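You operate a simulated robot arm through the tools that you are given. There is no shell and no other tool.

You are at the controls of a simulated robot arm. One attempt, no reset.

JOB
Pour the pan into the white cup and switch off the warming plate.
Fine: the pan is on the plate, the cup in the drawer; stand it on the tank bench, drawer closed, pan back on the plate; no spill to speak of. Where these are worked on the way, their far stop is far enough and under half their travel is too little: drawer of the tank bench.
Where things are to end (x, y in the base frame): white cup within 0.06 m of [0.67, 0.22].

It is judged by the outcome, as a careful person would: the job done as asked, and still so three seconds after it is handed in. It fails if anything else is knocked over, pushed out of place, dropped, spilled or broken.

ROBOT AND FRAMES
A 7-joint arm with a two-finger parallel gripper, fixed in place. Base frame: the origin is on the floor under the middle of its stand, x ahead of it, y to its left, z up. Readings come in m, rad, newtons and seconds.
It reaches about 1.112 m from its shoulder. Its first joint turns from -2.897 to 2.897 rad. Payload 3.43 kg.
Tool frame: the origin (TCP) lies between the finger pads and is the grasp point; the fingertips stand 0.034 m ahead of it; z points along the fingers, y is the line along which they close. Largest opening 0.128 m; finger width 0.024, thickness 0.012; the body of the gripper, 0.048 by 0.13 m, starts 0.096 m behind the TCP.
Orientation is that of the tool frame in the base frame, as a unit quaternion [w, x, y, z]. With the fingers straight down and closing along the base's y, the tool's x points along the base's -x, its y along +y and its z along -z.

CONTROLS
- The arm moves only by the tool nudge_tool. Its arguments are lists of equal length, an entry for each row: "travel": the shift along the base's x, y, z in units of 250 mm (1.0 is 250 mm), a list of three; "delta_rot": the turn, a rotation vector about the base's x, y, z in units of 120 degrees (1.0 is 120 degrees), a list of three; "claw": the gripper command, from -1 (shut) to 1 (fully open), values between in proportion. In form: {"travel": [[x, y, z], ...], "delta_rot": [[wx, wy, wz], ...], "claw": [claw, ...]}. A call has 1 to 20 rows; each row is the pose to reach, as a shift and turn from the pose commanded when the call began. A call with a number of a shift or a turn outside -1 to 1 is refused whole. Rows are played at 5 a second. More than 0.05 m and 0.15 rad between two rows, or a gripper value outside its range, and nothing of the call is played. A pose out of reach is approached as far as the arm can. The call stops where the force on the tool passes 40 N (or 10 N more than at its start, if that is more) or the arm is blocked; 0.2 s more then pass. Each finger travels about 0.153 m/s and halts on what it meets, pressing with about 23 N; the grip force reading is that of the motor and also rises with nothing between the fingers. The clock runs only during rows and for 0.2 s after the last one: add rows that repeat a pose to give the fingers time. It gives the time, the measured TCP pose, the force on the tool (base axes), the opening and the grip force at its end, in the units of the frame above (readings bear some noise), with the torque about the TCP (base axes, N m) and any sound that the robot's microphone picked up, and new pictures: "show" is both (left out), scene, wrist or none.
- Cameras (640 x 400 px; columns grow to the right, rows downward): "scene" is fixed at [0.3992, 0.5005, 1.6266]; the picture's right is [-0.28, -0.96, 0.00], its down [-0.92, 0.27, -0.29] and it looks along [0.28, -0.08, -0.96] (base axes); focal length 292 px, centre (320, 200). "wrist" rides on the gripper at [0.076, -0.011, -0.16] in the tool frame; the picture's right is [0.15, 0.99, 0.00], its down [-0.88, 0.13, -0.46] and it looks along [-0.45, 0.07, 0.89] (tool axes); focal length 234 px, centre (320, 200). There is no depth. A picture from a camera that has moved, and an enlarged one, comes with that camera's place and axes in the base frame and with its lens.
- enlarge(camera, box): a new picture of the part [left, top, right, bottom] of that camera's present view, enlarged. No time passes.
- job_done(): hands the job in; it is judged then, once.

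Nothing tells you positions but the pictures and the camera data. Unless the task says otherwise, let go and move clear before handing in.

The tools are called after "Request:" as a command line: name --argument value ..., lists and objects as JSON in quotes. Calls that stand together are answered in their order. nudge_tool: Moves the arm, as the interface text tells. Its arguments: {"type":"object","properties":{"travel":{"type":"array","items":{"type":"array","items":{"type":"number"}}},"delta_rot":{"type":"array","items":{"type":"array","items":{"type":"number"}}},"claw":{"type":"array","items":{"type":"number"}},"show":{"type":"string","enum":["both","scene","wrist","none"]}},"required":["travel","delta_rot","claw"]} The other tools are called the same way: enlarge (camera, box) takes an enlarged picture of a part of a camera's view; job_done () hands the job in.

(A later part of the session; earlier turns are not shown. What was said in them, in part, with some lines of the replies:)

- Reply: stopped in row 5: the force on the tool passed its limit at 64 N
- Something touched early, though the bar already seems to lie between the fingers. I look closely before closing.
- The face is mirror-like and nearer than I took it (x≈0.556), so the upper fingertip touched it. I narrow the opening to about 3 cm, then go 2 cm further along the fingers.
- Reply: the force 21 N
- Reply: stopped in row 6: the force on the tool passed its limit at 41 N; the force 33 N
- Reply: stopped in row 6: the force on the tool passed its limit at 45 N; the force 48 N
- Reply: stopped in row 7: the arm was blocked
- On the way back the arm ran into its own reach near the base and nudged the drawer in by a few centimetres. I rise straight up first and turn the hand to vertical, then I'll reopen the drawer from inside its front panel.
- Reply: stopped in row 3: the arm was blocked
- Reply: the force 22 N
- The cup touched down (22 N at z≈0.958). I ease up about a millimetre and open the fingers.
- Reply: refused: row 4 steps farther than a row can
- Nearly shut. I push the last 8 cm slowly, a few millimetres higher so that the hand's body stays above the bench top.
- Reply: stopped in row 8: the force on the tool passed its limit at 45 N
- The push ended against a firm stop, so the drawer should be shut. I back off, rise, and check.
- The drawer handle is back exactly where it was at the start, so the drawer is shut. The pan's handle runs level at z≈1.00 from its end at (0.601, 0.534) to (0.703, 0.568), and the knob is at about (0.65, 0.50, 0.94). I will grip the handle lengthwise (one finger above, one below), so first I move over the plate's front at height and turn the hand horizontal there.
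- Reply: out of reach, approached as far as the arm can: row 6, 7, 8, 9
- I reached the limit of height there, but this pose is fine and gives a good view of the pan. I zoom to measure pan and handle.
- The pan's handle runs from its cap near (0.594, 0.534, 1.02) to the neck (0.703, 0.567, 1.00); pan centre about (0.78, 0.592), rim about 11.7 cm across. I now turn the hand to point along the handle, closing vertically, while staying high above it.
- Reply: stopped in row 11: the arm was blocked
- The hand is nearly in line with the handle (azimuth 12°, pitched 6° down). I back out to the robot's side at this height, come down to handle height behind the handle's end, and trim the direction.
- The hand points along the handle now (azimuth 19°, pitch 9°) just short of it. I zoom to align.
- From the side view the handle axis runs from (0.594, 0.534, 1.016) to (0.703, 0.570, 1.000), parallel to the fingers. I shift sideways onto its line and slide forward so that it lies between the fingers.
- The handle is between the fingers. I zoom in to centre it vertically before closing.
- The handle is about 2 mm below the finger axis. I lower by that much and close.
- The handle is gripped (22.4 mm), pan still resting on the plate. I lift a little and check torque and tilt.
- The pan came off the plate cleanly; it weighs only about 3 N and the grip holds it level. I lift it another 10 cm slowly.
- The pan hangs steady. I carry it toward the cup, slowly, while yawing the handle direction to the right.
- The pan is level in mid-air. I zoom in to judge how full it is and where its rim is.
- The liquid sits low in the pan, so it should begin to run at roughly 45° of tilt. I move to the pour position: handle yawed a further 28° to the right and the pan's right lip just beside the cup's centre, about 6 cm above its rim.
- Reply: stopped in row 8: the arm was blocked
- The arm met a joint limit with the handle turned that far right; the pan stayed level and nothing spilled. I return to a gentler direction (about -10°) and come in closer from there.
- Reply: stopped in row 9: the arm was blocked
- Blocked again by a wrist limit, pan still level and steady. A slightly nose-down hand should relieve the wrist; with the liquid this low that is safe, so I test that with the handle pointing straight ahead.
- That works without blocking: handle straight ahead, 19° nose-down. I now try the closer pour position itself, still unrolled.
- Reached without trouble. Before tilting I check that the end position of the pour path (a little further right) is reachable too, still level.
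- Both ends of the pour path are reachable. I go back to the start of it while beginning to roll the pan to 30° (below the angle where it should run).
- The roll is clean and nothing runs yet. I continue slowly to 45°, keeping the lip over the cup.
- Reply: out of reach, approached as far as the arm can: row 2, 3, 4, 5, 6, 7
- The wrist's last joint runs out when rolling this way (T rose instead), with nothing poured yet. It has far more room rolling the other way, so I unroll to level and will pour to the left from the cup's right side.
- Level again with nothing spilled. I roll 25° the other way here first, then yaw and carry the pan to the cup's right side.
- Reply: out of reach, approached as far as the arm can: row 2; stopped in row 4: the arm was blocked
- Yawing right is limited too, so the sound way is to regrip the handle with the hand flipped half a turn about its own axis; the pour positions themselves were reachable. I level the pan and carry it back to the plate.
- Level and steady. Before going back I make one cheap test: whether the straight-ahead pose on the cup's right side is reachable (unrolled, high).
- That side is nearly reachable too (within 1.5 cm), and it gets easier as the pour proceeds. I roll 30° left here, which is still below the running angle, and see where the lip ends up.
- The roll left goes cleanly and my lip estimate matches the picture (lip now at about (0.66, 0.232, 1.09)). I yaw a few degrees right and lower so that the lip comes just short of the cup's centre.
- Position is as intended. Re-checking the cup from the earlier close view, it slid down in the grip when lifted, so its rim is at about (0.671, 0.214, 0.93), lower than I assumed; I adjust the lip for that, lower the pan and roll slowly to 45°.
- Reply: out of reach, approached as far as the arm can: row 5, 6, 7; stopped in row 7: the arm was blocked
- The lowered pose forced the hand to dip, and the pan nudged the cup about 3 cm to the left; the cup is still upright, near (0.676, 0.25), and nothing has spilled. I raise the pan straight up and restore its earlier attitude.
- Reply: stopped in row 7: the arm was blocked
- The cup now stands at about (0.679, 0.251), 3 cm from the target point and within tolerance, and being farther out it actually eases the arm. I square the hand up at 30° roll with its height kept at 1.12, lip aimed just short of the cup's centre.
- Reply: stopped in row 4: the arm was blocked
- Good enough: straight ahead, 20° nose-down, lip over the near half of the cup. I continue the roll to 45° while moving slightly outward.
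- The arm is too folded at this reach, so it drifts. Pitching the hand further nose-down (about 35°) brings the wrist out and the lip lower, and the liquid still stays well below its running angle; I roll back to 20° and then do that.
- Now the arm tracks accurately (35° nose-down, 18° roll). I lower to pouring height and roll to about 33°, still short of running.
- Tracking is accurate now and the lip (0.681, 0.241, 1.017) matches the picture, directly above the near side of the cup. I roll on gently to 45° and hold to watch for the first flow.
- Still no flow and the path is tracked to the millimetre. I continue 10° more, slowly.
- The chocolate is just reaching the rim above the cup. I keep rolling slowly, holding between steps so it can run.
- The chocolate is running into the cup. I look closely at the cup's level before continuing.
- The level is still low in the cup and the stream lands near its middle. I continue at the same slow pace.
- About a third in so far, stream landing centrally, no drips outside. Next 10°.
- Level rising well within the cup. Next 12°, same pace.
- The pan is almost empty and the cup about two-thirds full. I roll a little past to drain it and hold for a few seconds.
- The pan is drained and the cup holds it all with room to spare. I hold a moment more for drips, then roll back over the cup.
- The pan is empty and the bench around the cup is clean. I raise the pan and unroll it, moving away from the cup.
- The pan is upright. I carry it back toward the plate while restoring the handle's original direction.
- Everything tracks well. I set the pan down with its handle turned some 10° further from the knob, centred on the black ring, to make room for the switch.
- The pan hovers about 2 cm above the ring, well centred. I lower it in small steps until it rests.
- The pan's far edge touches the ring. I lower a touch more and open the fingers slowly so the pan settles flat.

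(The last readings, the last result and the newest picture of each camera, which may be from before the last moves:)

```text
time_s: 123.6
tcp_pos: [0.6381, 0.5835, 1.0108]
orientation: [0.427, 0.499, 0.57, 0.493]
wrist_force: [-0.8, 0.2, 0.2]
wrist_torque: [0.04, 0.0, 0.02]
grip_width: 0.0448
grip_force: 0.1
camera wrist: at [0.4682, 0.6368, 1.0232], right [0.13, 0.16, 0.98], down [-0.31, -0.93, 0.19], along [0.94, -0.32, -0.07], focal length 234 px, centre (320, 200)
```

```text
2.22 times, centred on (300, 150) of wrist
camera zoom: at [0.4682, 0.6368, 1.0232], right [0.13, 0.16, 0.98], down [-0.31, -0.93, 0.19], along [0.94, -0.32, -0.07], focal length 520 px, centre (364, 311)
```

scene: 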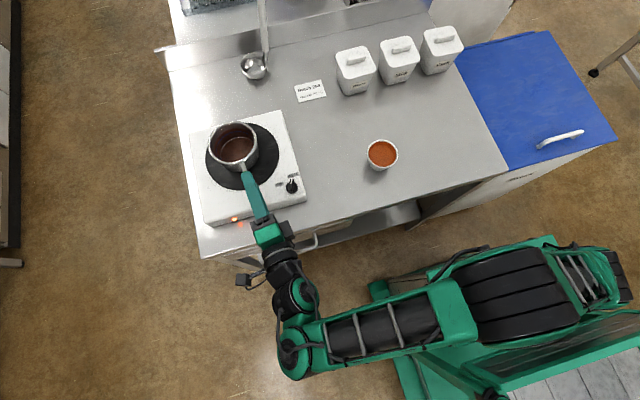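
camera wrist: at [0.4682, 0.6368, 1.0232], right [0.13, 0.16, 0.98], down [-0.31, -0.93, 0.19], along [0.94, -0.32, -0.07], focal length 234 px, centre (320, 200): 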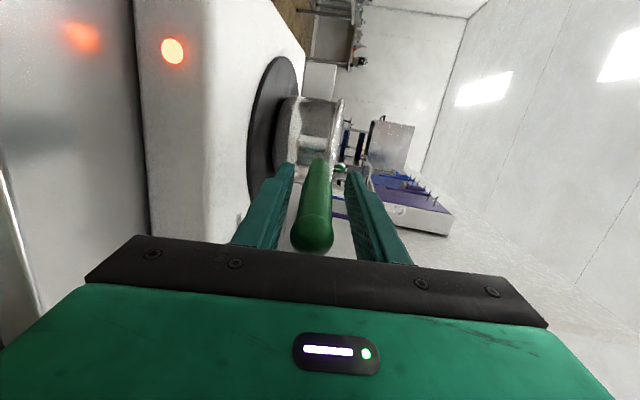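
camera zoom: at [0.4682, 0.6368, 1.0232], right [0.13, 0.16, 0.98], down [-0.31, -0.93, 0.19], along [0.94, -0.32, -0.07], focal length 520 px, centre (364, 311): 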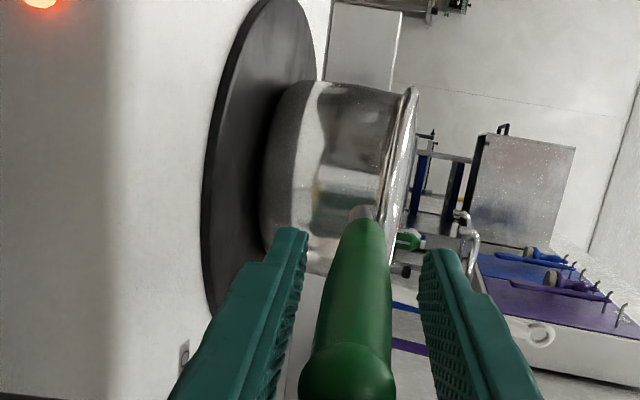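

The pan sits flat on the plate and the handle is free between the fingers. I back straight out along the handle.

Request:
nudge_tool --travel '[[-0.08, -0.011, 0.012], [-0.2, -0.028, 0.03], [-0.32, -0.045, 0.049], [-0.44, -0.061, 0.067], [-0.54, -0.075, 0.083], [-0.6, -0.084, 0.092], [-0.6, -0.084, 0.092]]' --delta_rot '[[0, 0, 0], [0, 0, 0], [0, 0, 0], [0, 0, 0], [0, 0, 0], [0, 0, 0], [0, 0, 0]]' --claw '[-0.3, -0.3, -0.3, -0.3, -0.3, -0.3, -0.3]'

Request:
enlarge --camera "scene" --box '[180, 90, 340, 250]'

```text
time_s: 125.2
tcp_pos: [0.5, 0.559, 1.0264]
orientation: [0.436, 0.501, 0.568, 0.486]
wrist_force: [1.0, 0.3, -0.3]
wrist_torque: [0.03, 0.01, 0.04]
grip_width: 0.0448
grip_force: 0.0
camera wrist: at [0.332, 0.6154, 1.0388], right [0.13, 0.17, 0.98], down [-0.33, -0.92, 0.2], along [0.94, -0.34, -0.06], focal length 234 px, centre (320, 200)
```

scene: 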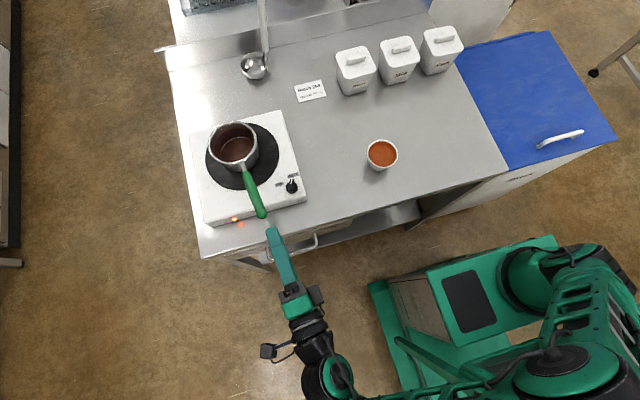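
wrist: 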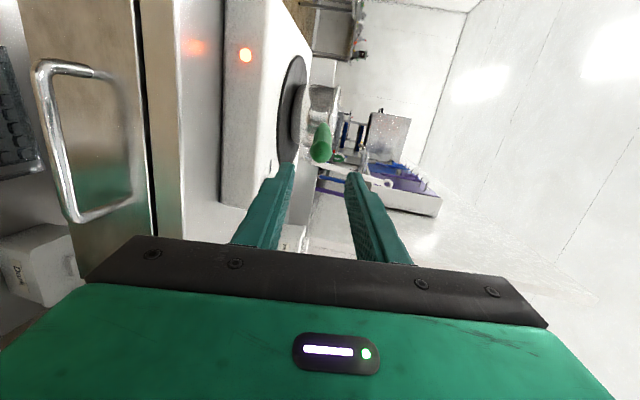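

```text
2.50 times, centred on (260, 170) of scene
camera zoom: at [0.3992, 0.5005, 1.6266], right [-0.28, -0.96, 0.0], down [-0.92, 0.27, -0.29], along [0.28, -0.08, -0.96], focal length 731 px, centre (470, 275)
```

zoom: 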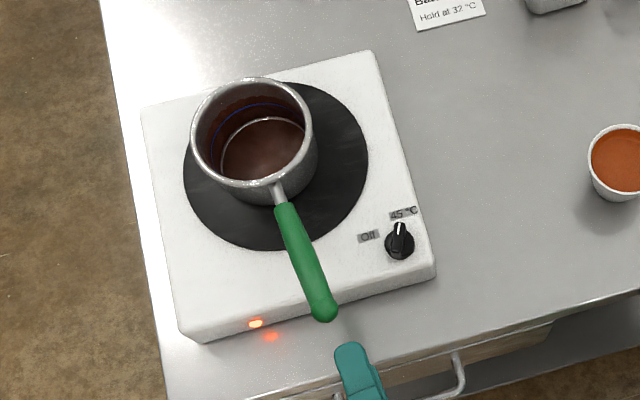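

The pan is back on the plate and the knob now has room around it. I zoom in on the knob.

Request:
enlarge --camera "scene" --box '[262, 162, 318, 206]'

```text
9.09 times, centred on (290, 184) of scene
camera zoom: at [0.3992, 0.5005, 1.6266], right [-0.28, -0.96, 0.0], down [-0.92, 0.27, -0.29], along [0.28, -0.08, -0.96], focal length 2657 px, centre (593, 346)
```

zoom: 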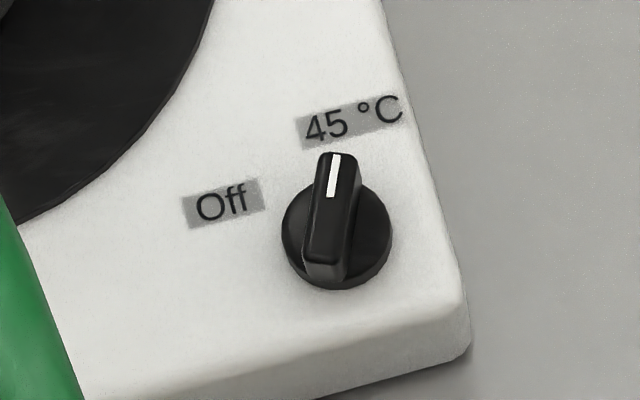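

The knob's bar points to "45 °C" (azimuth about -25°) and "Off" lies about 85° counter-clockwise from it. I rise and turn the hand vertical with the closing direction across the bar.

Request:
nudge_tool --travel '[[0, 0, 0.16], [0, 0, 0.3], [0.02, -0.02, 0.38], [0.05, -0.05, 0.42], [0.08, -0.08, 0.44], [0.12, -0.1, 0.46], [0.16, -0.13, 0.46], [0.2, -0.16, 0.46], [0.24, -0.18, 0.46], [0.28, -0.2, 0.46], [0.32, -0.23, 0.46], [0.36, -0.25, 0.46], [0.4, -0.276, 0.46], [0.4, -0.276, 0.46], [0.4, -0.276, 0.46]]' --delta_rot '[[0, 0, 0], [-0.0316, 0.0441, 0.0304], [-0.0631, 0.0882, 0.0608], [-0.0947, 0.1323, 0.0912], [-0.1262, 0.1763, 0.1216], [-0.1578, 0.2204, 0.152], [-0.1893, 0.2645, 0.1824], [-0.2209, 0.3086, 0.2127], [-0.2524, 0.3527, 0.2431], [-0.284, 0.3968, 0.2735], [-0.3155, 0.4408, 0.3039], [-0.3471, 0.4849, 0.3343], [-0.3786, 0.529, 0.3647], [-0.4102, 0.5731, 0.3951], [-0.4102, 0.5731, 0.3951]]' --claw '[-0.3, -0.3, -0.3, -0.3, -0.3, -0.3, -0.4, -0.5, -0.55, -0.55, -0.55, -0.55, -0.55, -0.55, -0.55]'

```text
time_s: 125.9
tcp_pos: [0.4868, 0.5724, 1.0085]
orientation: [0.453, 0.442, 0.666, 0.394]
wrist_force: [-0.3, -1.1, 0.2]
wrist_torque: [0.01, 0.08, 0.09]
grip_width: 0.0448
grip_force: 0.0
stopped in row 3: the arm was blocked; the commanded pose is now the measured one
camera wrist: at [0.3161, 0.6203, 1.0218], right [0.2, 0.43, 0.88], down [-0.23, -0.85, 0.47], along [0.95, -0.29, -0.07], focal length 234 px, centre (320, 200)
```

scene: 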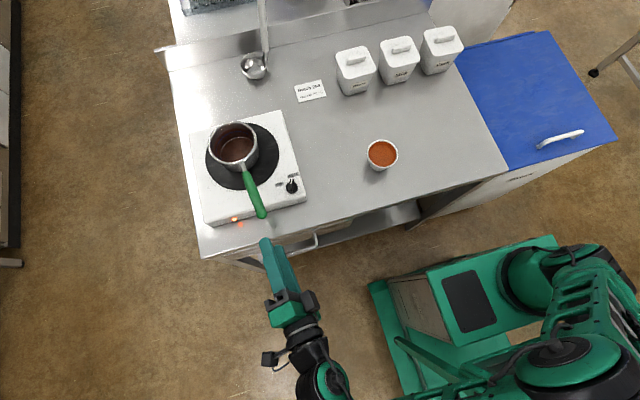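
wrist: 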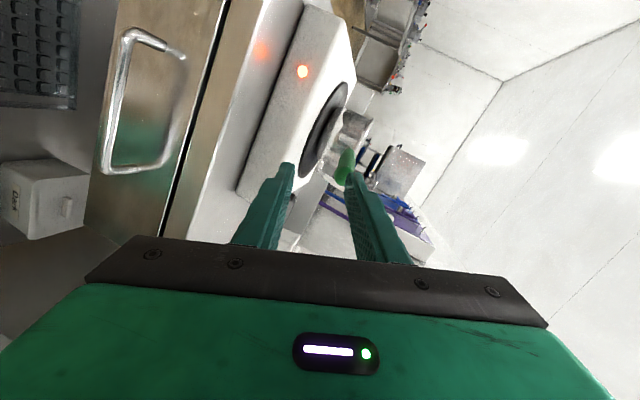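

Rising in the horizontal attitude is blocked there, so I turn the hand downward in place first (it is clear in front of the bench), then rise.

Request:
nudge_tool --travel '[[0, 0, 0], [0, 0, 0], [0, 0, 0], [0, 0, 0], [0, 0, 0], [0, 0, 0.02], [0, 0, 0.06], [0, 0, 0.12], [0, 0, 0.18], [0, 0, 0.26], [0, 0, 0.36], [0, 0, 0.46], [0, 0, 0.46]]' --delta_rot '[[-0.0272, 0.0501, 0.0273], [-0.0545, 0.1003, 0.0546], [-0.0817, 0.1504, 0.0819], [-0.1089, 0.2005, 0.1092], [-0.1362, 0.2507, 0.1365], [-0.1634, 0.3008, 0.1638], [-0.1907, 0.351, 0.1911], [-0.2179, 0.4011, 0.2184], [-0.2451, 0.4512, 0.2457], [-0.2724, 0.5014, 0.273], [-0.2996, 0.5515, 0.3003], [-0.2996, 0.5515, 0.3003], [-0.2996, 0.5515, 0.3003]]' --claw '[-0.3, -0.3, -0.3, -0.3, -0.3, -0.3, -0.3, -0.4, -0.5, -0.55, -0.55, -0.55, -0.55]'

```text
time_s: 128.7
tcp_pos: [0.4829, 0.5751, 1.1334]
orientation: [-0.007, 0.223, 0.975, 0.003]
wrist_force: [0.6, -0.1, -0.3]
wrist_torque: [0.03, 0.04, 0.03]
grip_width: 0.029
grip_force: 0.1
camera wrist: at [0.4106, 0.5959, 1.2936], right [0.3, 0.95, 0.0], down [0.86, -0.27, 0.44], along [0.42, -0.13, -0.9], focal length 234 px, centre (320, 200)
```

scene: 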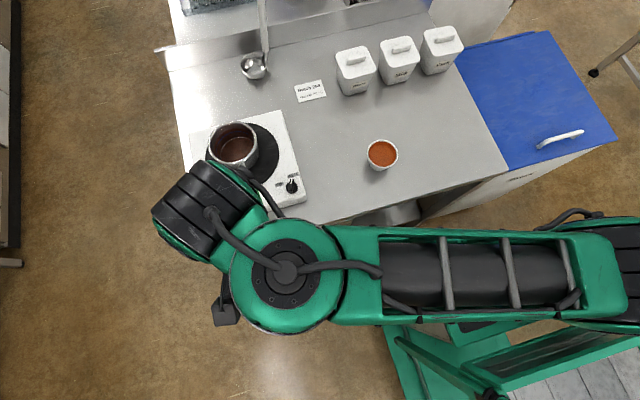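
wrist: 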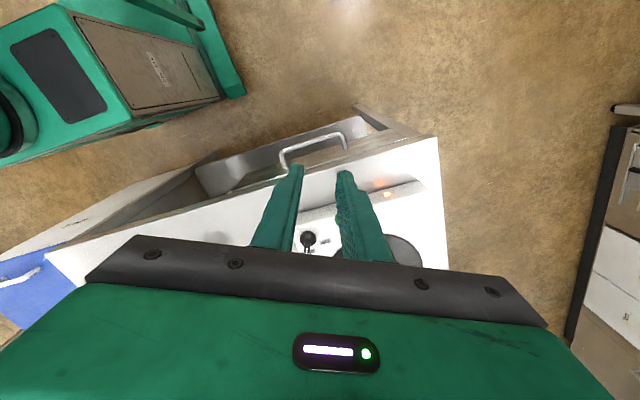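

The hand is vertical. I zoom the wrist view on the knob to triangulate it.

Request:
enlarge --camera "wrist" --box '[270, 180, 400, 270]'

```text
4.44 times, centred on (335, 225) of wrist
camera zoom: at [0.4106, 0.5959, 1.2936], right [0.3, 0.95, 0.0], down [0.86, -0.27, 0.44], along [0.42, -0.13, -0.9], focal length 1041 px, centre (253, 89)
```

zoom: 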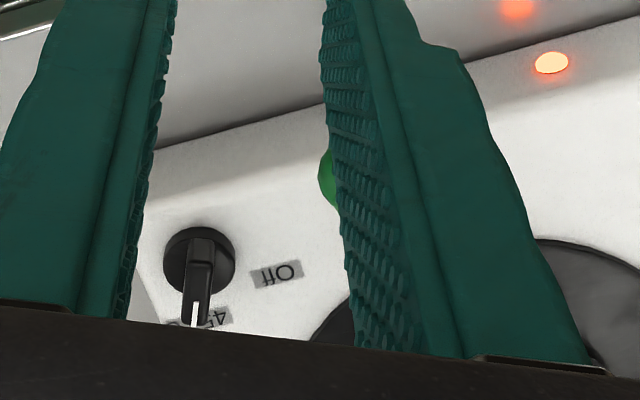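

The knob's disc centre triangulates to (0.652, 0.500, 0.934), the bar's top near z≈0.943. I move over it at a safe height and check alignment.

Request:
nudge_tool --travel '[[0.1, -0.05, -0.02], [0.22, -0.1, -0.04], [0.34, -0.16, -0.06], [0.46, -0.22, -0.08], [0.58, -0.27, -0.1], [0.684, -0.304, -0.12], [0.684, -0.304, -0.26], [0.684, -0.304, -0.38], [0.684, -0.304, -0.38]]' --delta_rot '[[0, 0, 0], [0, 0, 0], [0, 0, 0], [0, 0, 0], [0, 0, 0], [0, 0, 0], [0, 0, 0], [0, 0, 0], [0, 0, 0]]' --claw '[-0.44, -0.44, -0.44, -0.44, -0.44, -0.44, -0.44, -0.44, -0.44]'

Request:
enlarge --camera "wrist" --box '[260, 110, 390, 250]'

```text
time_s: 130.7
tcp_pos: [0.6549, 0.4988, 1.0365]
orientation: [-0.007, 0.225, 0.974, 0.003]
wrist_force: [-1.2, -0.2, -0.1]
wrist_torque: [0.0, -0.02, 0.01]
grip_width: 0.0358
grip_force: 0.1
camera wrist: at [0.5813, 0.5196, 1.1972], right [0.3, 0.95, 0.0], down [0.86, -0.27, 0.44], along [0.42, -0.13, -0.9], focal length 234 px, centre (320, 200)
```

scene: 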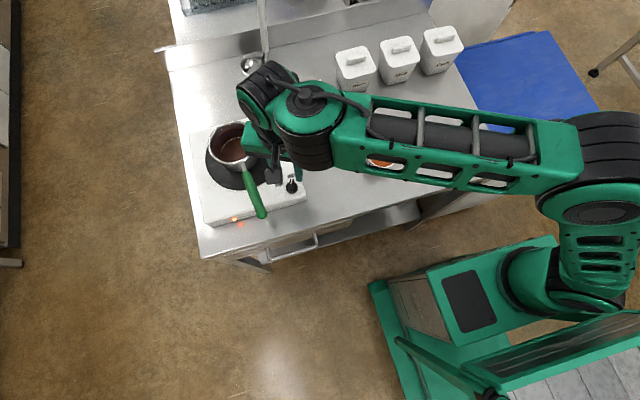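
wrist: 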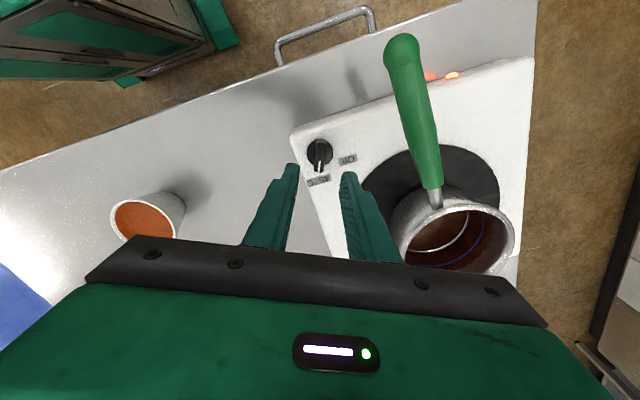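

```text
2.86 times, centred on (325, 180) of wrist
camera zoom: at [0.5813, 0.5196, 1.1972], right [0.3, 0.95, 0.0], down [0.86, -0.27, 0.44], along [0.42, -0.13, -0.9], focal length 669 px, centre (306, 257)
```

zoom: 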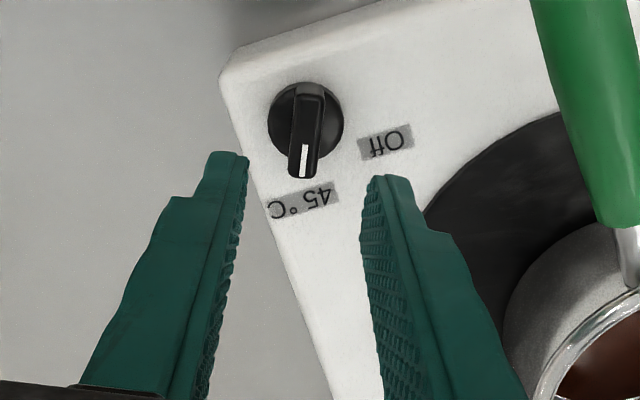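

Alignment over the knob is excellent: the bar lies square between the fingers. I descend gently around it.

Request:
nudge_tool --travel '[[0, 0, -0.1], [0, 0, -0.18], [0, 0, -0.22], [0, 0, -0.245], [0, 0, -0.26], [0, 0, -0.268], [0, 0, -0.268]]' --delta_rot '[[0, 0, 0], [0, 0, 0], [0, 0, 0], [0, 0, 0], [0, 0, 0], [0, 0, 0], [0, 0, 0]]' --claw '[-0.44, -0.44, -0.44, -0.44, -0.44, -0.44, -0.44]' --show "wrist"

Request:
enlarge --camera "wrist" --box '[260, 120, 390, 250]'

```text
time_s: 132.3
tcp_pos: [0.6529, 0.4981, 0.97]
orientation: [-0.007, 0.224, 0.975, 0.004]
wrist_force: [-0.3, -0.7, -0.7]
wrist_torque: [-0.04, 0.01, 0.0]
grip_width: 0.0359
grip_force: 0.1
camera wrist: at [0.5814, 0.5199, 1.1311], right [0.3, 0.95, 0.0], down [0.85, -0.27, 0.44], along [0.42, -0.13, -0.9], focal length 234 px, centre (320, 200)
```

wrist: 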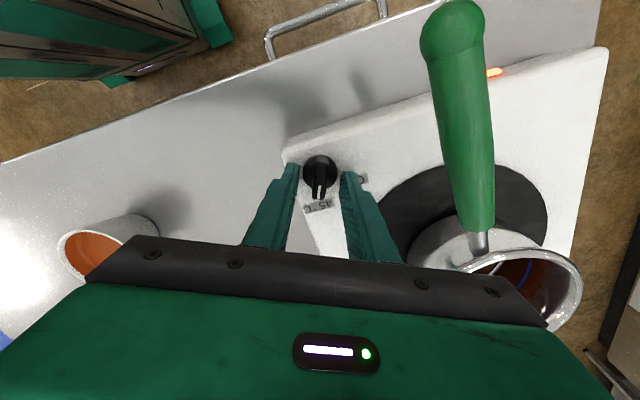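

```text
3.08 times, centred on (325, 185) of wrist
camera zoom: at [0.5814, 0.5199, 1.1311], right [0.3, 0.95, 0.0], down [0.85, -0.27, 0.44], along [0.42, -0.13, -0.9], focal length 720 px, centre (305, 246)
```

zoom: 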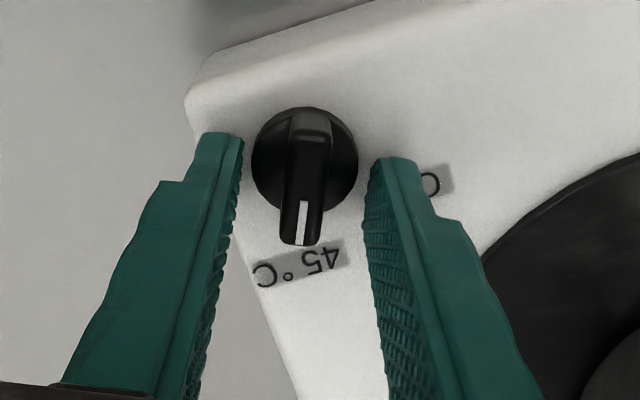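

The tips are level with the knob, the bar centred between them. I close on it.

Request:
nudge_tool --travel '[[0, 0, 0], [0, 0, 0], [0, 0, 0], [0, 0, 0]]' --delta_rot '[[0, 0, 0], [0, 0, 0], [0, 0, 0], [0, 0, 0]]' --claw '[-0.6, -0.8, -1, -1]' --show "wrist"

Request:
enlarge --camera "wrist" --box '[260, 120, 390, 250]'

```text
time_s: 133.3
tcp_pos: [0.6525, 0.4971, 0.9698]
orientation: [-0.007, 0.224, 0.975, 0.003]
wrist_force: [-6.5, -11.3, -2.2]
wrist_torque: [-0.44, 0.28, 0.07]
grip_width: 0.0292
grip_force: 45.0
camera wrist: at [0.5812, 0.5194, 1.1312], right [0.3, 0.95, 0.0], down [0.86, -0.27, 0.44], along [0.42, -0.13, -0.9], focal length 234 px, centre (320, 200)
```

wrist: 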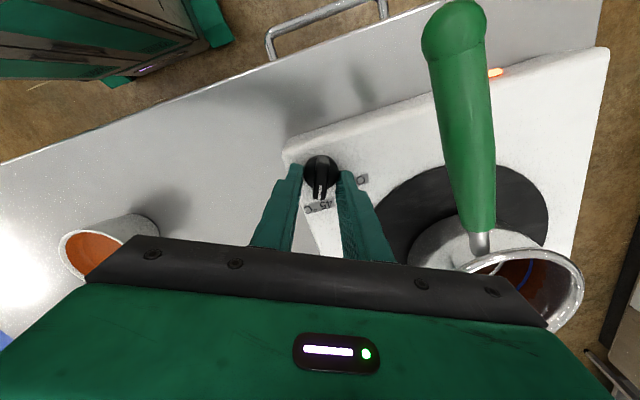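

```text
3.08 times, centred on (325, 185) of wrist
camera zoom: at [0.5812, 0.5194, 1.1312], right [0.3, 0.95, 0.0], down [0.86, -0.27, 0.44], along [0.42, -0.13, -0.9], focal length 720 px, centre (305, 246)
```

zoom: 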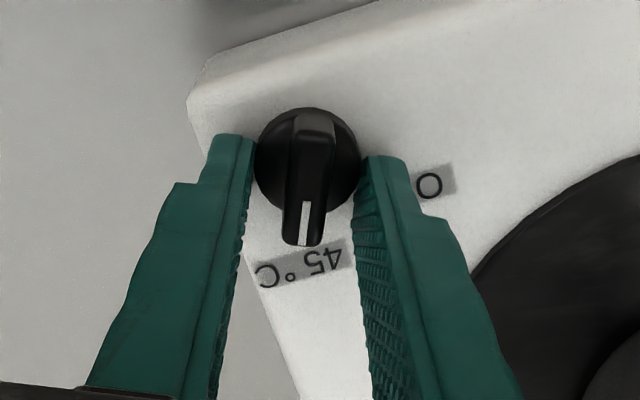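

The fingers closed on the knob's round base (29 mm) with the axis a few millimetres off. I open, recentre by 3.5 mm and rise 6 mm to take hold of the pointer bar itself.

Request:
nudge_tool --travel '[[0, 0, 0], [0, 0, 0], [-0.006, 0.004, 0.012], [-0.012, 0.008, 0.024], [-0.012, 0.008, 0.024], [-0.012, 0.008, 0.024], [-0.012, 0.008, 0.024], [-0.012, 0.008, 0.024]]' --delta_rot '[[0, 0, 0], [0, 0, 0], [0, 0, 0], [0, 0, 0], [0, 0, 0], [0, 0, 0], [0, 0, 0], [0, 0, 0]]' --claw '[-0.44, -0.44, -0.44, -0.44, -0.6, -0.8, -1, -1]' --show "wrist"

Request:
enlarge --camera "wrist" --box '[260, 120, 390, 250]'

```text
time_s: 135.1
tcp_pos: [0.6498, 0.4997, 0.9762]
orientation: [-0.007, 0.225, 0.974, 0.002]
wrist_force: [-12.1, -22.4, -3.8]
wrist_torque: [-0.86, 0.37, 0.06]
grip_width: 0.0282
grip_force: 44.7
camera wrist: at [0.578, 0.5212, 1.1369], right [0.3, 0.95, 0.0], down [0.86, -0.27, 0.44], along [0.42, -0.13, -0.9], focal length 234 px, centre (320, 200)
```

wrist: 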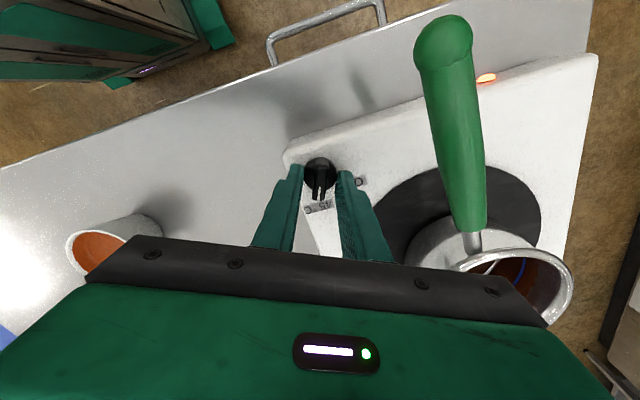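

```text
3.08 times, centred on (325, 185) of wrist
camera zoom: at [0.578, 0.5212, 1.1369], right [0.3, 0.95, 0.0], down [0.86, -0.27, 0.44], along [0.42, -0.13, -0.9], focal length 720 px, centre (305, 246)
```

zoom: 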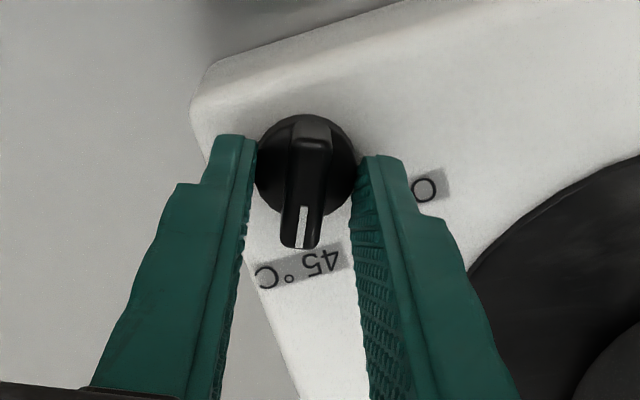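

It still meets the tapering base, so the knob is taller than I took it. I open, trim 1 mm sideways and rise another 8 mm.

Request:
nudge_tool --travel '[[0, 0, 0], [0, 0, 0], [-0.002, -0.004, 0.016], [-0.002, -0.004, 0.032], [-0.002, -0.004, 0.032], [-0.002, -0.004, 0.032], [-0.002, -0.004, 0.032], [-0.002, -0.004, 0.032]]' --delta_rot '[[0, 0, 0], [0, 0, 0], [0, 0, 0], [0, 0, 0], [0, 0, 0], [0, 0, 0], [0, 0, 0], [0, 0, 0]]' --claw '[-0.44, -0.44, -0.44, -0.44, -0.6, -0.8, -1, -1]' --show "wrist"

Request:
enlarge --camera "wrist" --box '[260, 120, 390, 250]'

```text
time_s: 136.9
tcp_pos: [0.6496, 0.4989, 0.9846]
orientation: [-0.007, 0.224, 0.975, 0.003]
wrist_force: [-3.8, -8.2, 1.2]
wrist_torque: [-0.12, 0.52, 0.74]
grip_width: 0.011
grip_force: 44.5
camera wrist: at [0.5774, 0.521, 1.1453], right [0.3, 0.95, 0.0], down [0.86, -0.27, 0.44], along [0.42, -0.13, -0.9], focal length 234 px, centre (320, 200)
```

wrist: 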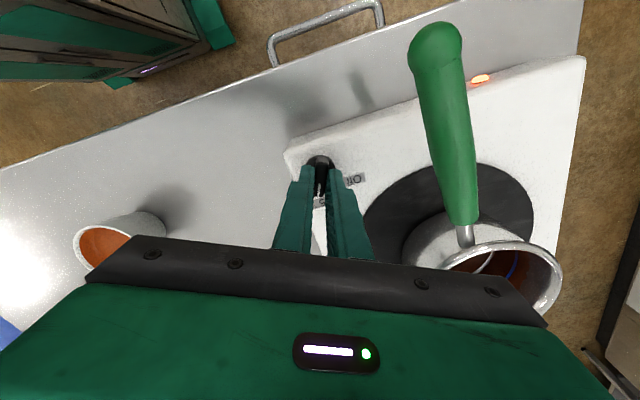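

```text
3.08 times, centred on (325, 185) of wrist
camera zoom: at [0.5774, 0.521, 1.1453], right [0.3, 0.95, 0.0], down [0.86, -0.27, 0.44], along [0.42, -0.13, -0.9], focal length 720 px, centre (305, 246)
```

zoom: 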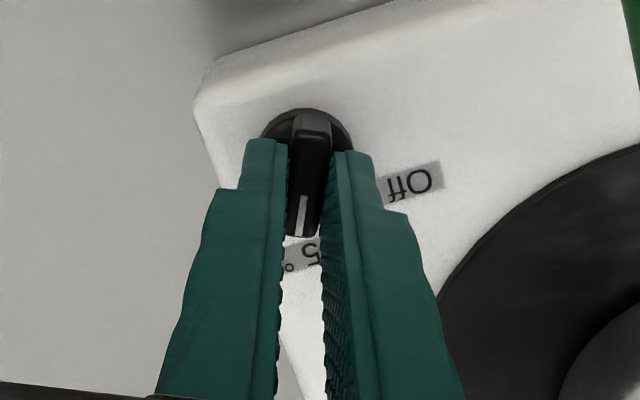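

The fingers now hold the pointer bar itself (11 mm). I turn it counter-clockwise toward "Off", first halfway.

Request:
nudge_tool --travel '[[0, 0, 0], [0, 0, 0], [0, 0, 0], [0, 0, 0], [0, 0, 0], [0, 0, 0], [0, 0, 0], [0, 0, 0]]' --delta_rot '[[0, 0, 0.0417], [0, 0, 0.0833], [0, 0, 0.125], [0, 0, 0.1667], [0, 0, 0.2083], [0, 0, 0.25], [0, 0, 0.2917], [0, 0, 0.3333]]' --claw '[-1, -1, -1, -1, -1, -1, -1, -1]'

Request:
enlarge --camera "wrist" --box '[260, 120, 390, 250]'

```text
time_s: 138.7
tcp_pos: [0.649, 0.5, 0.9849]
orientation: [-0.007, -0.124, 0.992, 0.0]
wrist_force: [-1.7, 14.0, 4.4]
wrist_torque: [0.26, -0.02, -0.06]
grip_width: 0.0106
grip_force: 44.6
camera wrist: at [0.5802, 0.4708, 1.1452], right [-0.39, 0.92, 0.01], down [0.83, 0.34, 0.44], along [0.41, 0.18, -0.9], focal length 234 px, centre (320, 200)
```

scene: 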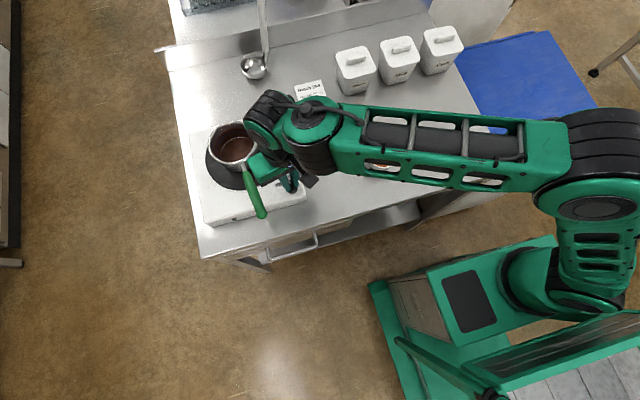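
wrist: 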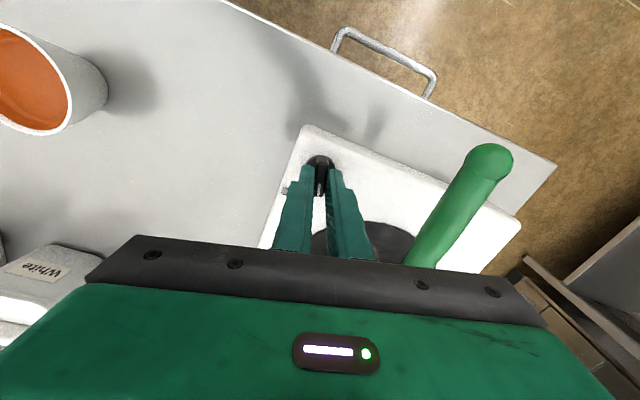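

```text
3.08 times, centred on (325, 185) of wrist
camera zoom: at [0.5802, 0.4708, 1.1452], right [-0.39, 0.92, 0.01], down [0.83, 0.34, 0.44], along [0.41, 0.18, -0.9], focal length 720 px, centre (305, 246)
```

zoom: 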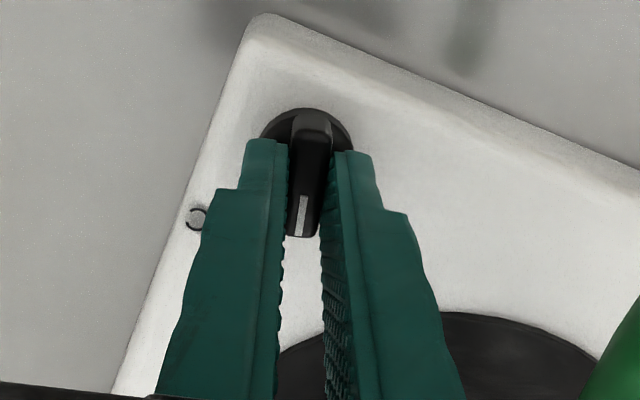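

The knob turns with the hand. I continue the remaining 45° to "Off".

Request:
nudge_tool --travel '[[0, 0, 0], [0, 0, 0], [0, 0, 0], [0, 0, 0], [0, 0, 0], [0, 0, 0], [0, 0, 0], [0, 0, 0], [0, 0, 0], [0, 0, 0]]' --delta_rot '[[0, 0, 0.0417], [0, 0, 0.0833], [0, 0, 0.125], [0, 0, 0.1667], [0, 0, 0.2083], [0, 0, 0.25], [0, 0, 0.2917], [0, 0, 0.3333], [0, 0, 0.375], [0, 0, 0.375]]' --claw '[-1, -1, -1, -1, -1, -1, -1, -1, -1, -1]'

Request:
enlarge --camera "wrist" --box '[260, 120, 390, 250]'

Request:
enlarge --camera "scene" --box '[180, 90, 340, 250]'

```text
time_s: 140.6
tcp_pos: [0.6454, 0.4979, 0.9899]
orientation: [-0.001, -0.446, 0.895, -0.005]
wrist_force: [46.3, -0.5, -31.7]
wrist_torque: [0.25, -1.17, -0.14]
grip_width: 0.0107
grip_force: 44.4
stopped in row 9: the force on the tool passed its limit at 41 N (the readings are from after the stop); the commanded pose is now the measured one
camera wrist: at [0.6069, 0.4315, 1.1495], right [-0.88, 0.48, -0.01], down [0.42, 0.79, 0.45], along [0.22, 0.39, -0.89], focal length 234 px, centre (320, 200)
```

scene: 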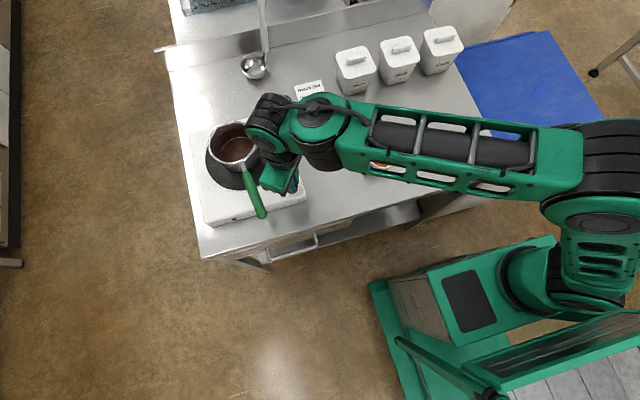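
wrist: 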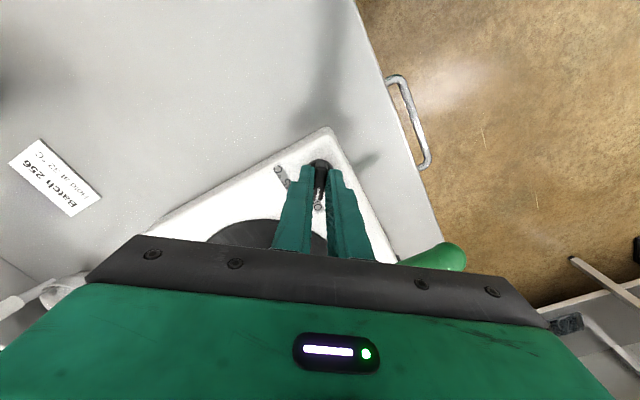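

```text
3.08 times, centred on (325, 185) of wrist
camera zoom: at [0.6069, 0.4315, 1.1495], right [-0.88, 0.48, -0.01], down [0.42, 0.79, 0.45], along [0.22, 0.39, -0.89], focal length 720 px, centre (305, 246)
```

zoom: 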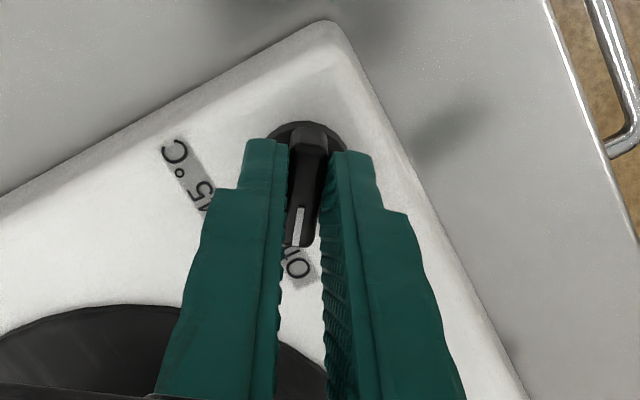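

```text
2.50 times, centred on (260, 170) of scene
camera zoom: at [0.3992, 0.5005, 1.6266], right [-0.28, -0.96, 0.0], down [-0.92, 0.27, -0.29], along [0.28, -0.08, -0.96], focal length 731 px, centre (470, 275)
```

zoom: 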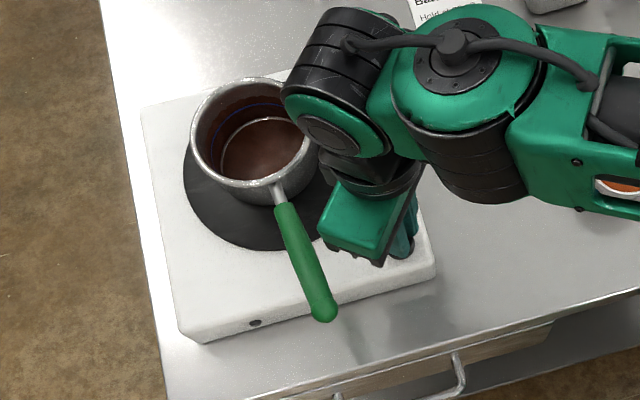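

The pointer is on "Off" and the plate's lamp is dark; the knob reached its stop. I open the fingers and rise straight up.

Request:
nudge_tool --travel '[[0, 0, 0], [0, 0, 0], [0, 0, 0.06], [0, 0, 0.16], [0, 0, 0.28], [0, 0, 0.4], [0, 0, 0.5], [0, 0, 0.5]]' --delta_rot '[[0, 0, 0], [0, 0, 0], [0, 0, 0], [0, 0, 0], [0, 0, 0], [0, 0, 0], [0, 0, 0], [0, 0, 0]]' --claw '[-0.6, -0.44, -0.44, -0.44, -0.44, -0.44, -0.44, -0.44]'

Request:
enlarge --camera "wrist" --box '[240, 110, 400, 250]'

```text
time_s: 142.4
tcp_pos: [0.6385, 0.5008, 1.1173]
orientation: [-0.001, -0.452, 0.892, -0.004]
wrist_force: [-0.8, -0.4, 0.5]
wrist_torque: [-0.01, -0.01, 0.04]
grip_width: 0.0358
grip_force: 0.2
camera wrist: at [0.6015, 0.4333, 1.2784], right [-0.89, 0.47, 0.0], down [0.41, 0.79, 0.45], along [0.21, 0.4, -0.89], focal length 234 px, centre (320, 200)
```

scene: 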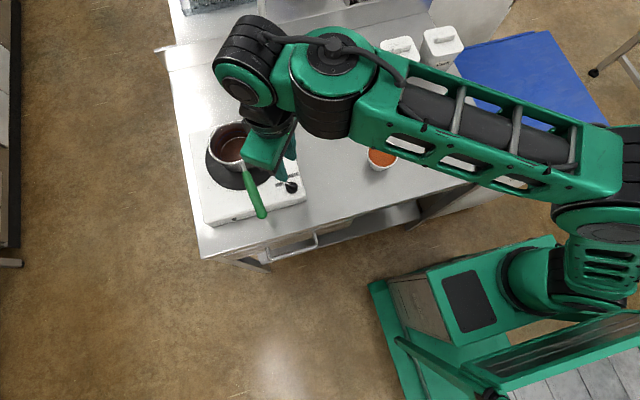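
wrist: 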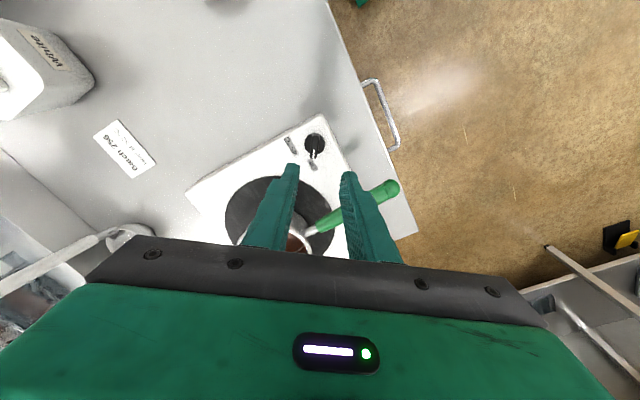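

```text
2.86 times, centred on (320, 180) of wrist
camera zoom: at [0.6015, 0.4333, 1.2784], right [-0.89, 0.47, 0.0], down [0.41, 0.79, 0.45], along [0.21, 0.4, -0.89], focal length 669 px, centre (320, 257)
```

zoom: 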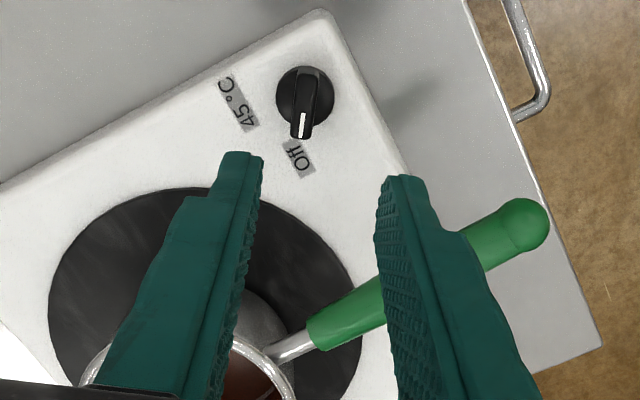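

"Off" it is, lamp dark. I move the arm away toward the cup's front to verify where the cup stands.

Request:
nudge_tool --travel '[[-0.08, -0.04, 0.05], [-0.18, -0.1, 0.08], [-0.28, -0.18, 0.1], [-0.36, -0.28, 0.1], [-0.42, -0.39, 0.1], [-0.46, -0.5, 0.1], [-0.5, -0.6, 0.1], [-0.52, -0.7, 0.1], [-0.52, -0.76, 0.1], [-0.52, -0.76, 0.1]]' --delta_rot '[[0, 0, 0], [0, 0, -0.06], [0, 0, -0.12], [0, 0, -0.18], [0, 0, -0.24], [0, 0, -0.3], [0, 0, -0.36], [0, 0, -0.42], [0, 0, -0.45], [0, 0, -0.45]]' --claw '[-0.4, -0.4, -0.4, -0.4, -0.4, -0.4, -0.4, -0.4, -0.4, -0.4]'

Request:
enlarge --camera "wrist" --box '[220, 130, 420, 270]'

Request:
enlarge --camera "scene" --box '[180, 80, 420, 260]'

```text
time_s: 144.6
tcp_pos: [0.5088, 0.3118, 1.1433]
orientation: [-0.003, 0.002, 1.0, -0.004]
wrist_force: [0.3, -0.4, 0.2]
wrist_torque: [0.02, 0.0, 0.02]
grip_width: 0.0384
grip_force: 0.1
camera wrist: at [0.4314, 0.3002, 1.303], right [-0.14, 0.99, -0.01], down [0.88, 0.13, 0.45], along [0.45, 0.06, -0.89], focal length 234 px, centre (320, 200)
```

scene: 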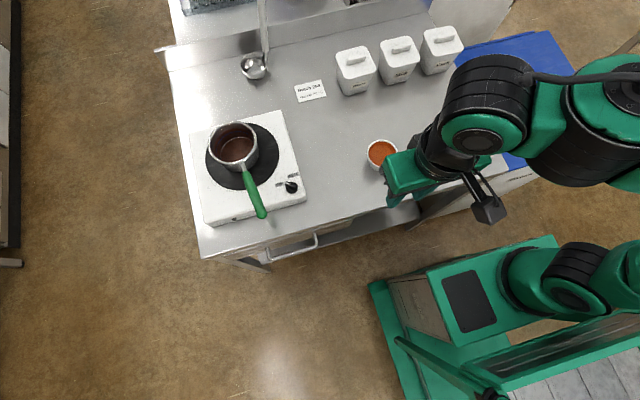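
wrist: 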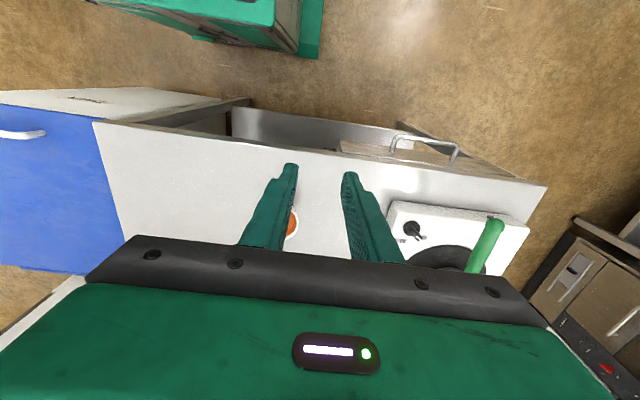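

```text
2.86 times, centred on (320, 200) of wrist
camera zoom: at [0.4314, 0.3002, 1.303], right [-0.14, 0.99, -0.01], down [0.88, 0.13, 0.45], along [0.45, 0.06, -0.89], focal length 669 px, centre (320, 200)
```

zoom: 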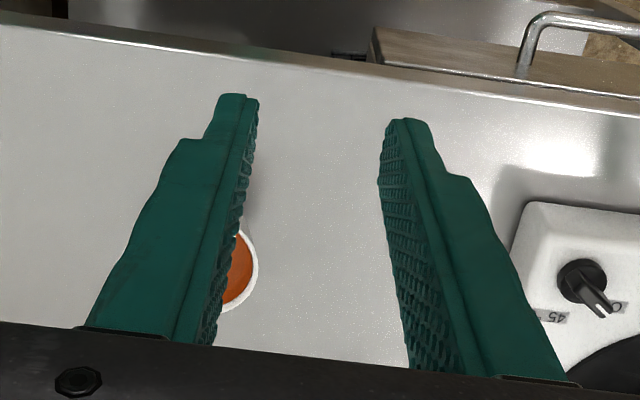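

```text
2.22 times, centred on (300, 170) of scene
camera zoom: at [0.3992, 0.5005, 1.6266], right [-0.28, -0.96, 0.0], down [-0.92, 0.27, -0.29], along [0.28, -0.08, -0.96], focal length 650 px, centre (364, 267)
```

zoom: 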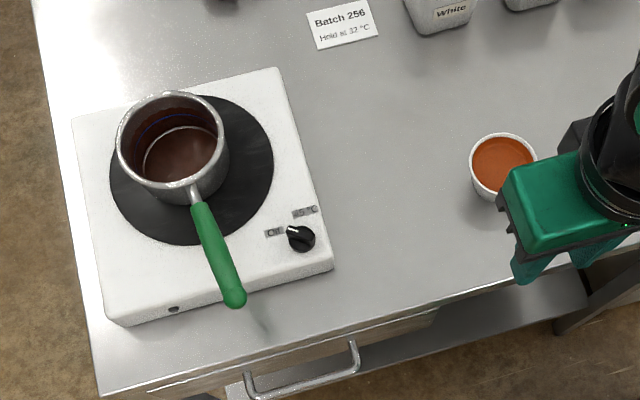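

The pan, knob and drawer look right. I shift the hand slightly to see the cup between the fingers and measure it.

Request:
nudge_tool --travel '[[0, -0.14, 0], [0, -0.28, 0], [0, -0.28, 0]]' --delta_rot '[[0, 0, 0], [0, 0, 0], [0, 0, 0]]' --claw '[0.2, 0.8, 1]'

Request:
enlarge --camera "wrist" --box '[220, 150, 420, 290]'

Request:
enlarge --camera "scene" --box '[340, 110, 440, 190]'

```text
time_s: 145.4
tcp_pos: [0.5059, 0.2394, 1.1443]
orientation: [-0.002, 0.001, 1.0, -0.003]
wrist_force: [0.5, 0.4, -0.4]
wrist_torque: [0.01, 0.01, -0.02]
grip_width: 0.1281
grip_force: 0.1
camera wrist: at [0.4306, 0.2288, 1.3039], right [-0.14, 0.99, -0.01], down [0.88, 0.13, 0.45], along [0.45, 0.06, -0.89], focal length 234 px, centre (320, 200)
```

scene: 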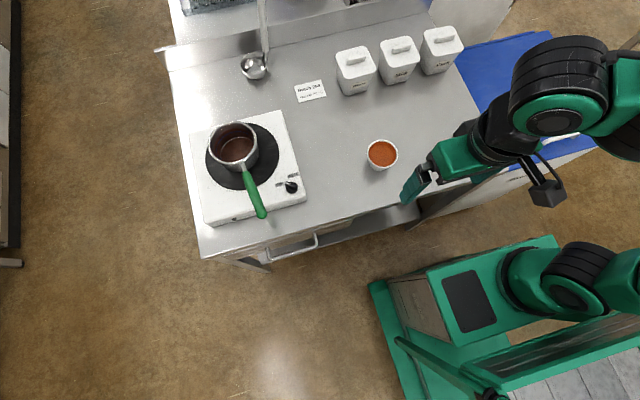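
wrist: 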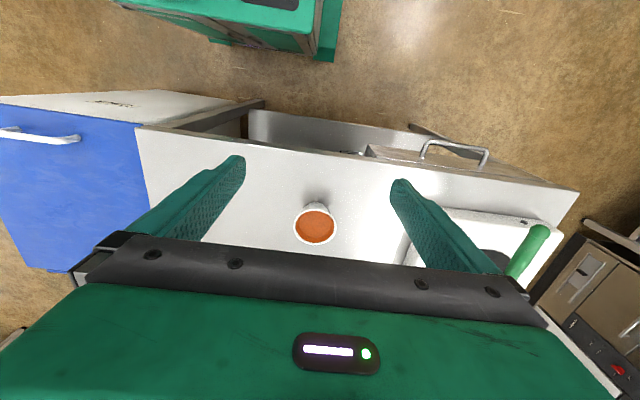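

```text
2.86 times, centred on (320, 220) of wrist
camera zoom: at [0.4306, 0.2288, 1.3039], right [-0.14, 0.99, -0.01], down [0.88, 0.13, 0.45], along [0.45, 0.06, -0.89], focal length 669 px, centre (320, 143)
```

zoom: 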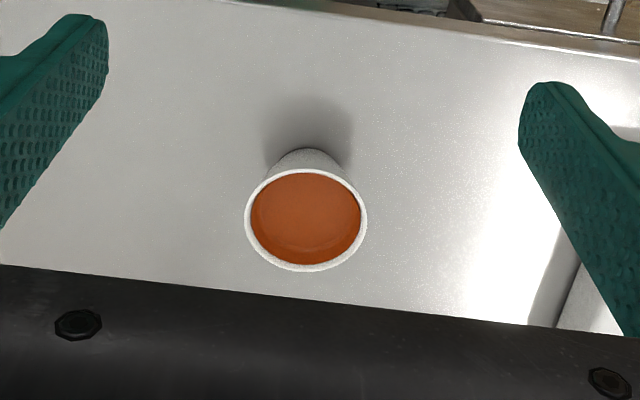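

```text
5.00 times, centred on (390, 150) of scene
camera zoom: at [0.3992, 0.5005, 1.6266], right [-0.28, -0.96, 0.0], down [-0.92, 0.27, -0.29], along [0.28, -0.08, -0.96], focal length 1461 px, centre (-30, 450)
```

zoom: 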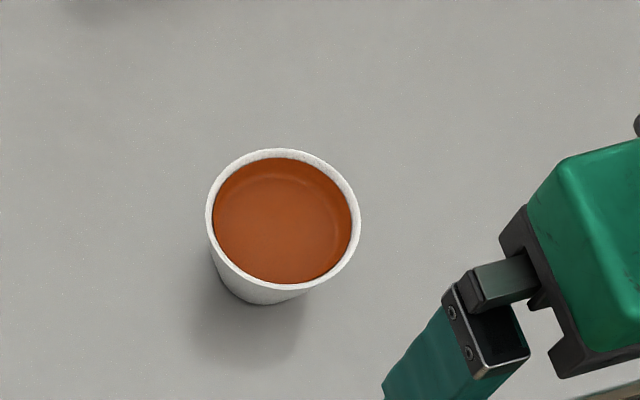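

The cup stands at about (0.678, 0.251), 3 cm from its point, full but below the rim and with a clean bench around it. I double-check the drawer against the first pictures.

Request:
enlarge --camera "scene" --box '[230, 200, 360, 300]'

Request:
enlarge --camera "scene" --box '[262, 162, 318, 206]'

```text
4.00 times, centred on (295, 250) of scene
camera zoom: at [0.3992, 0.5005, 1.6266], right [-0.28, -0.96, 0.0], down [-0.92, 0.27, -0.29], along [0.28, -0.08, -0.96], focal length 1169 px, centre (420, 0)
```

zoom: 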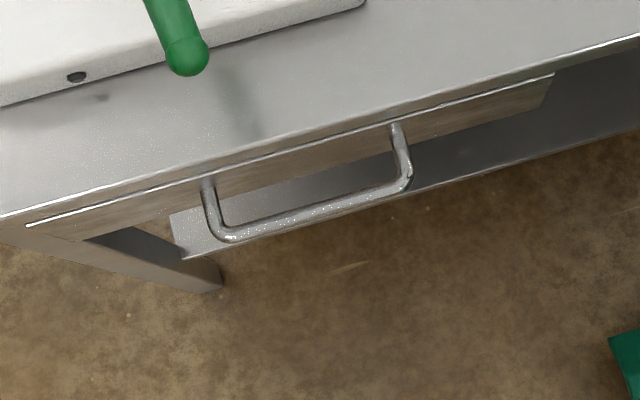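

```text
9.09 times, centred on (290, 184) of scene
camera zoom: at [0.3992, 0.5005, 1.6266], right [-0.28, -0.96, 0.0], down [-0.92, 0.27, -0.29], along [0.28, -0.08, -0.96], focal length 2657 px, centre (593, 346)
```

zoom: 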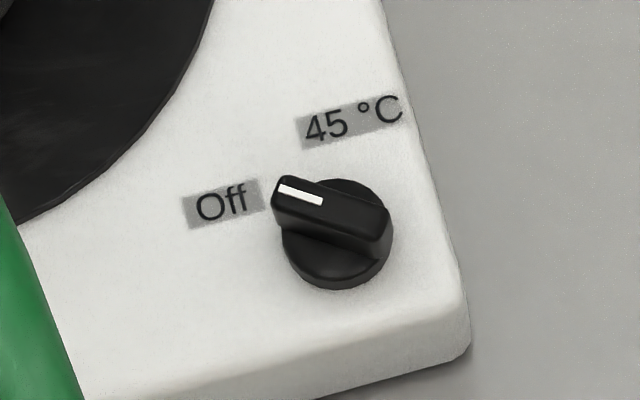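

Drawer shut exactly as at the start, knob on "Off", lamp dark, pan on the plate, cup in place. I draw the hand back well clear and then hand in.

Request:
nudge_tool --travel '[[-0.1, 0.04, 0.04], [-0.22, 0.1, 0.08], [-0.34, 0.16, 0.12], [-0.44, 0.22, 0.14], [-0.44, 0.22, 0.14], [-0.44, 0.22, 0.14]]' --delta_rot '[[0, 0, 0], [0, 0, 0], [0, 0, 0], [0, 0, 0], [0, 0, 0], [0, 0, 0]]' --claw '[1, 1, 1, 1, 1, 1]'

```text
time_s: 146.8
tcp_pos: [0.3972, 0.2951, 1.1795]
orientation: [-0.003, 0.002, 1.0, -0.004]
wrist_force: [0.5, -0.1, 0.0]
wrist_torque: [-0.01, 0.01, -0.03]
grip_width: 0.128
grip_force: 0.1
camera wrist: at [0.3212, 0.2851, 1.3394], right [-0.14, 0.99, -0.01], down [0.88, 0.13, 0.45], along [0.45, 0.06, -0.89], focal length 234 px, centre (320, 200)
```

scene: 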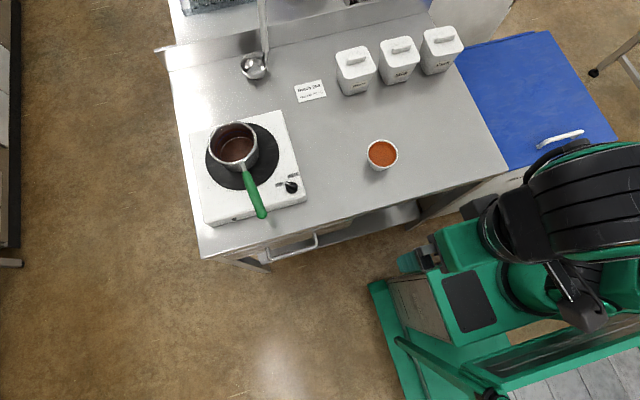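
wrist: 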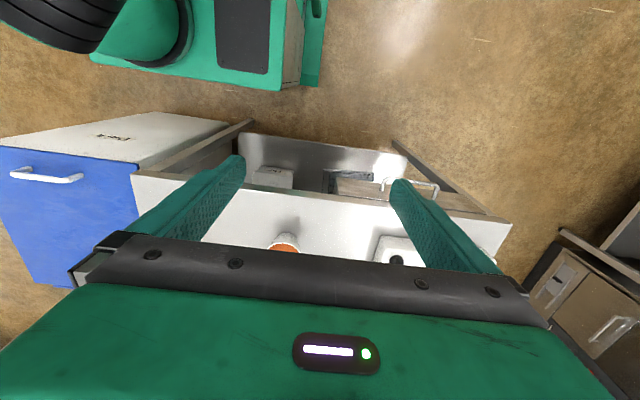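

The cup is filled and standing on the bench near its point. The pan is back on the plate, the plate is off, the drawer is closed, nothing is spilled and the arm is clear. I hand the job in.

Request:
job_done

```text
The job is handed in.
```

The pan has been poured into the white cup, and the warming plate is off: its knob points to "Off" and the lamp is dark.

- **Cup:** it stands upright on the tank bench at about (0.678, 0.251). That is about 3 cm from the point you gave, inside the 6 cm limit. The pan nudged it there while I was lining up the pour, and I left it. It is full to below the rim, with no spill visible around it.
- **Pan:** it is empty and back on the plate. I turned its handle about 10° further from the knob than before to make room to work the switch.
- **Drawer:** closed, with its handle exactly where it was in the first pictures. I had it about 29 cm open to take out the cup. I don't know its full travel, and I never felt its far stop.

Nothing else on the bench appears to have moved, and the arm is clear of it.
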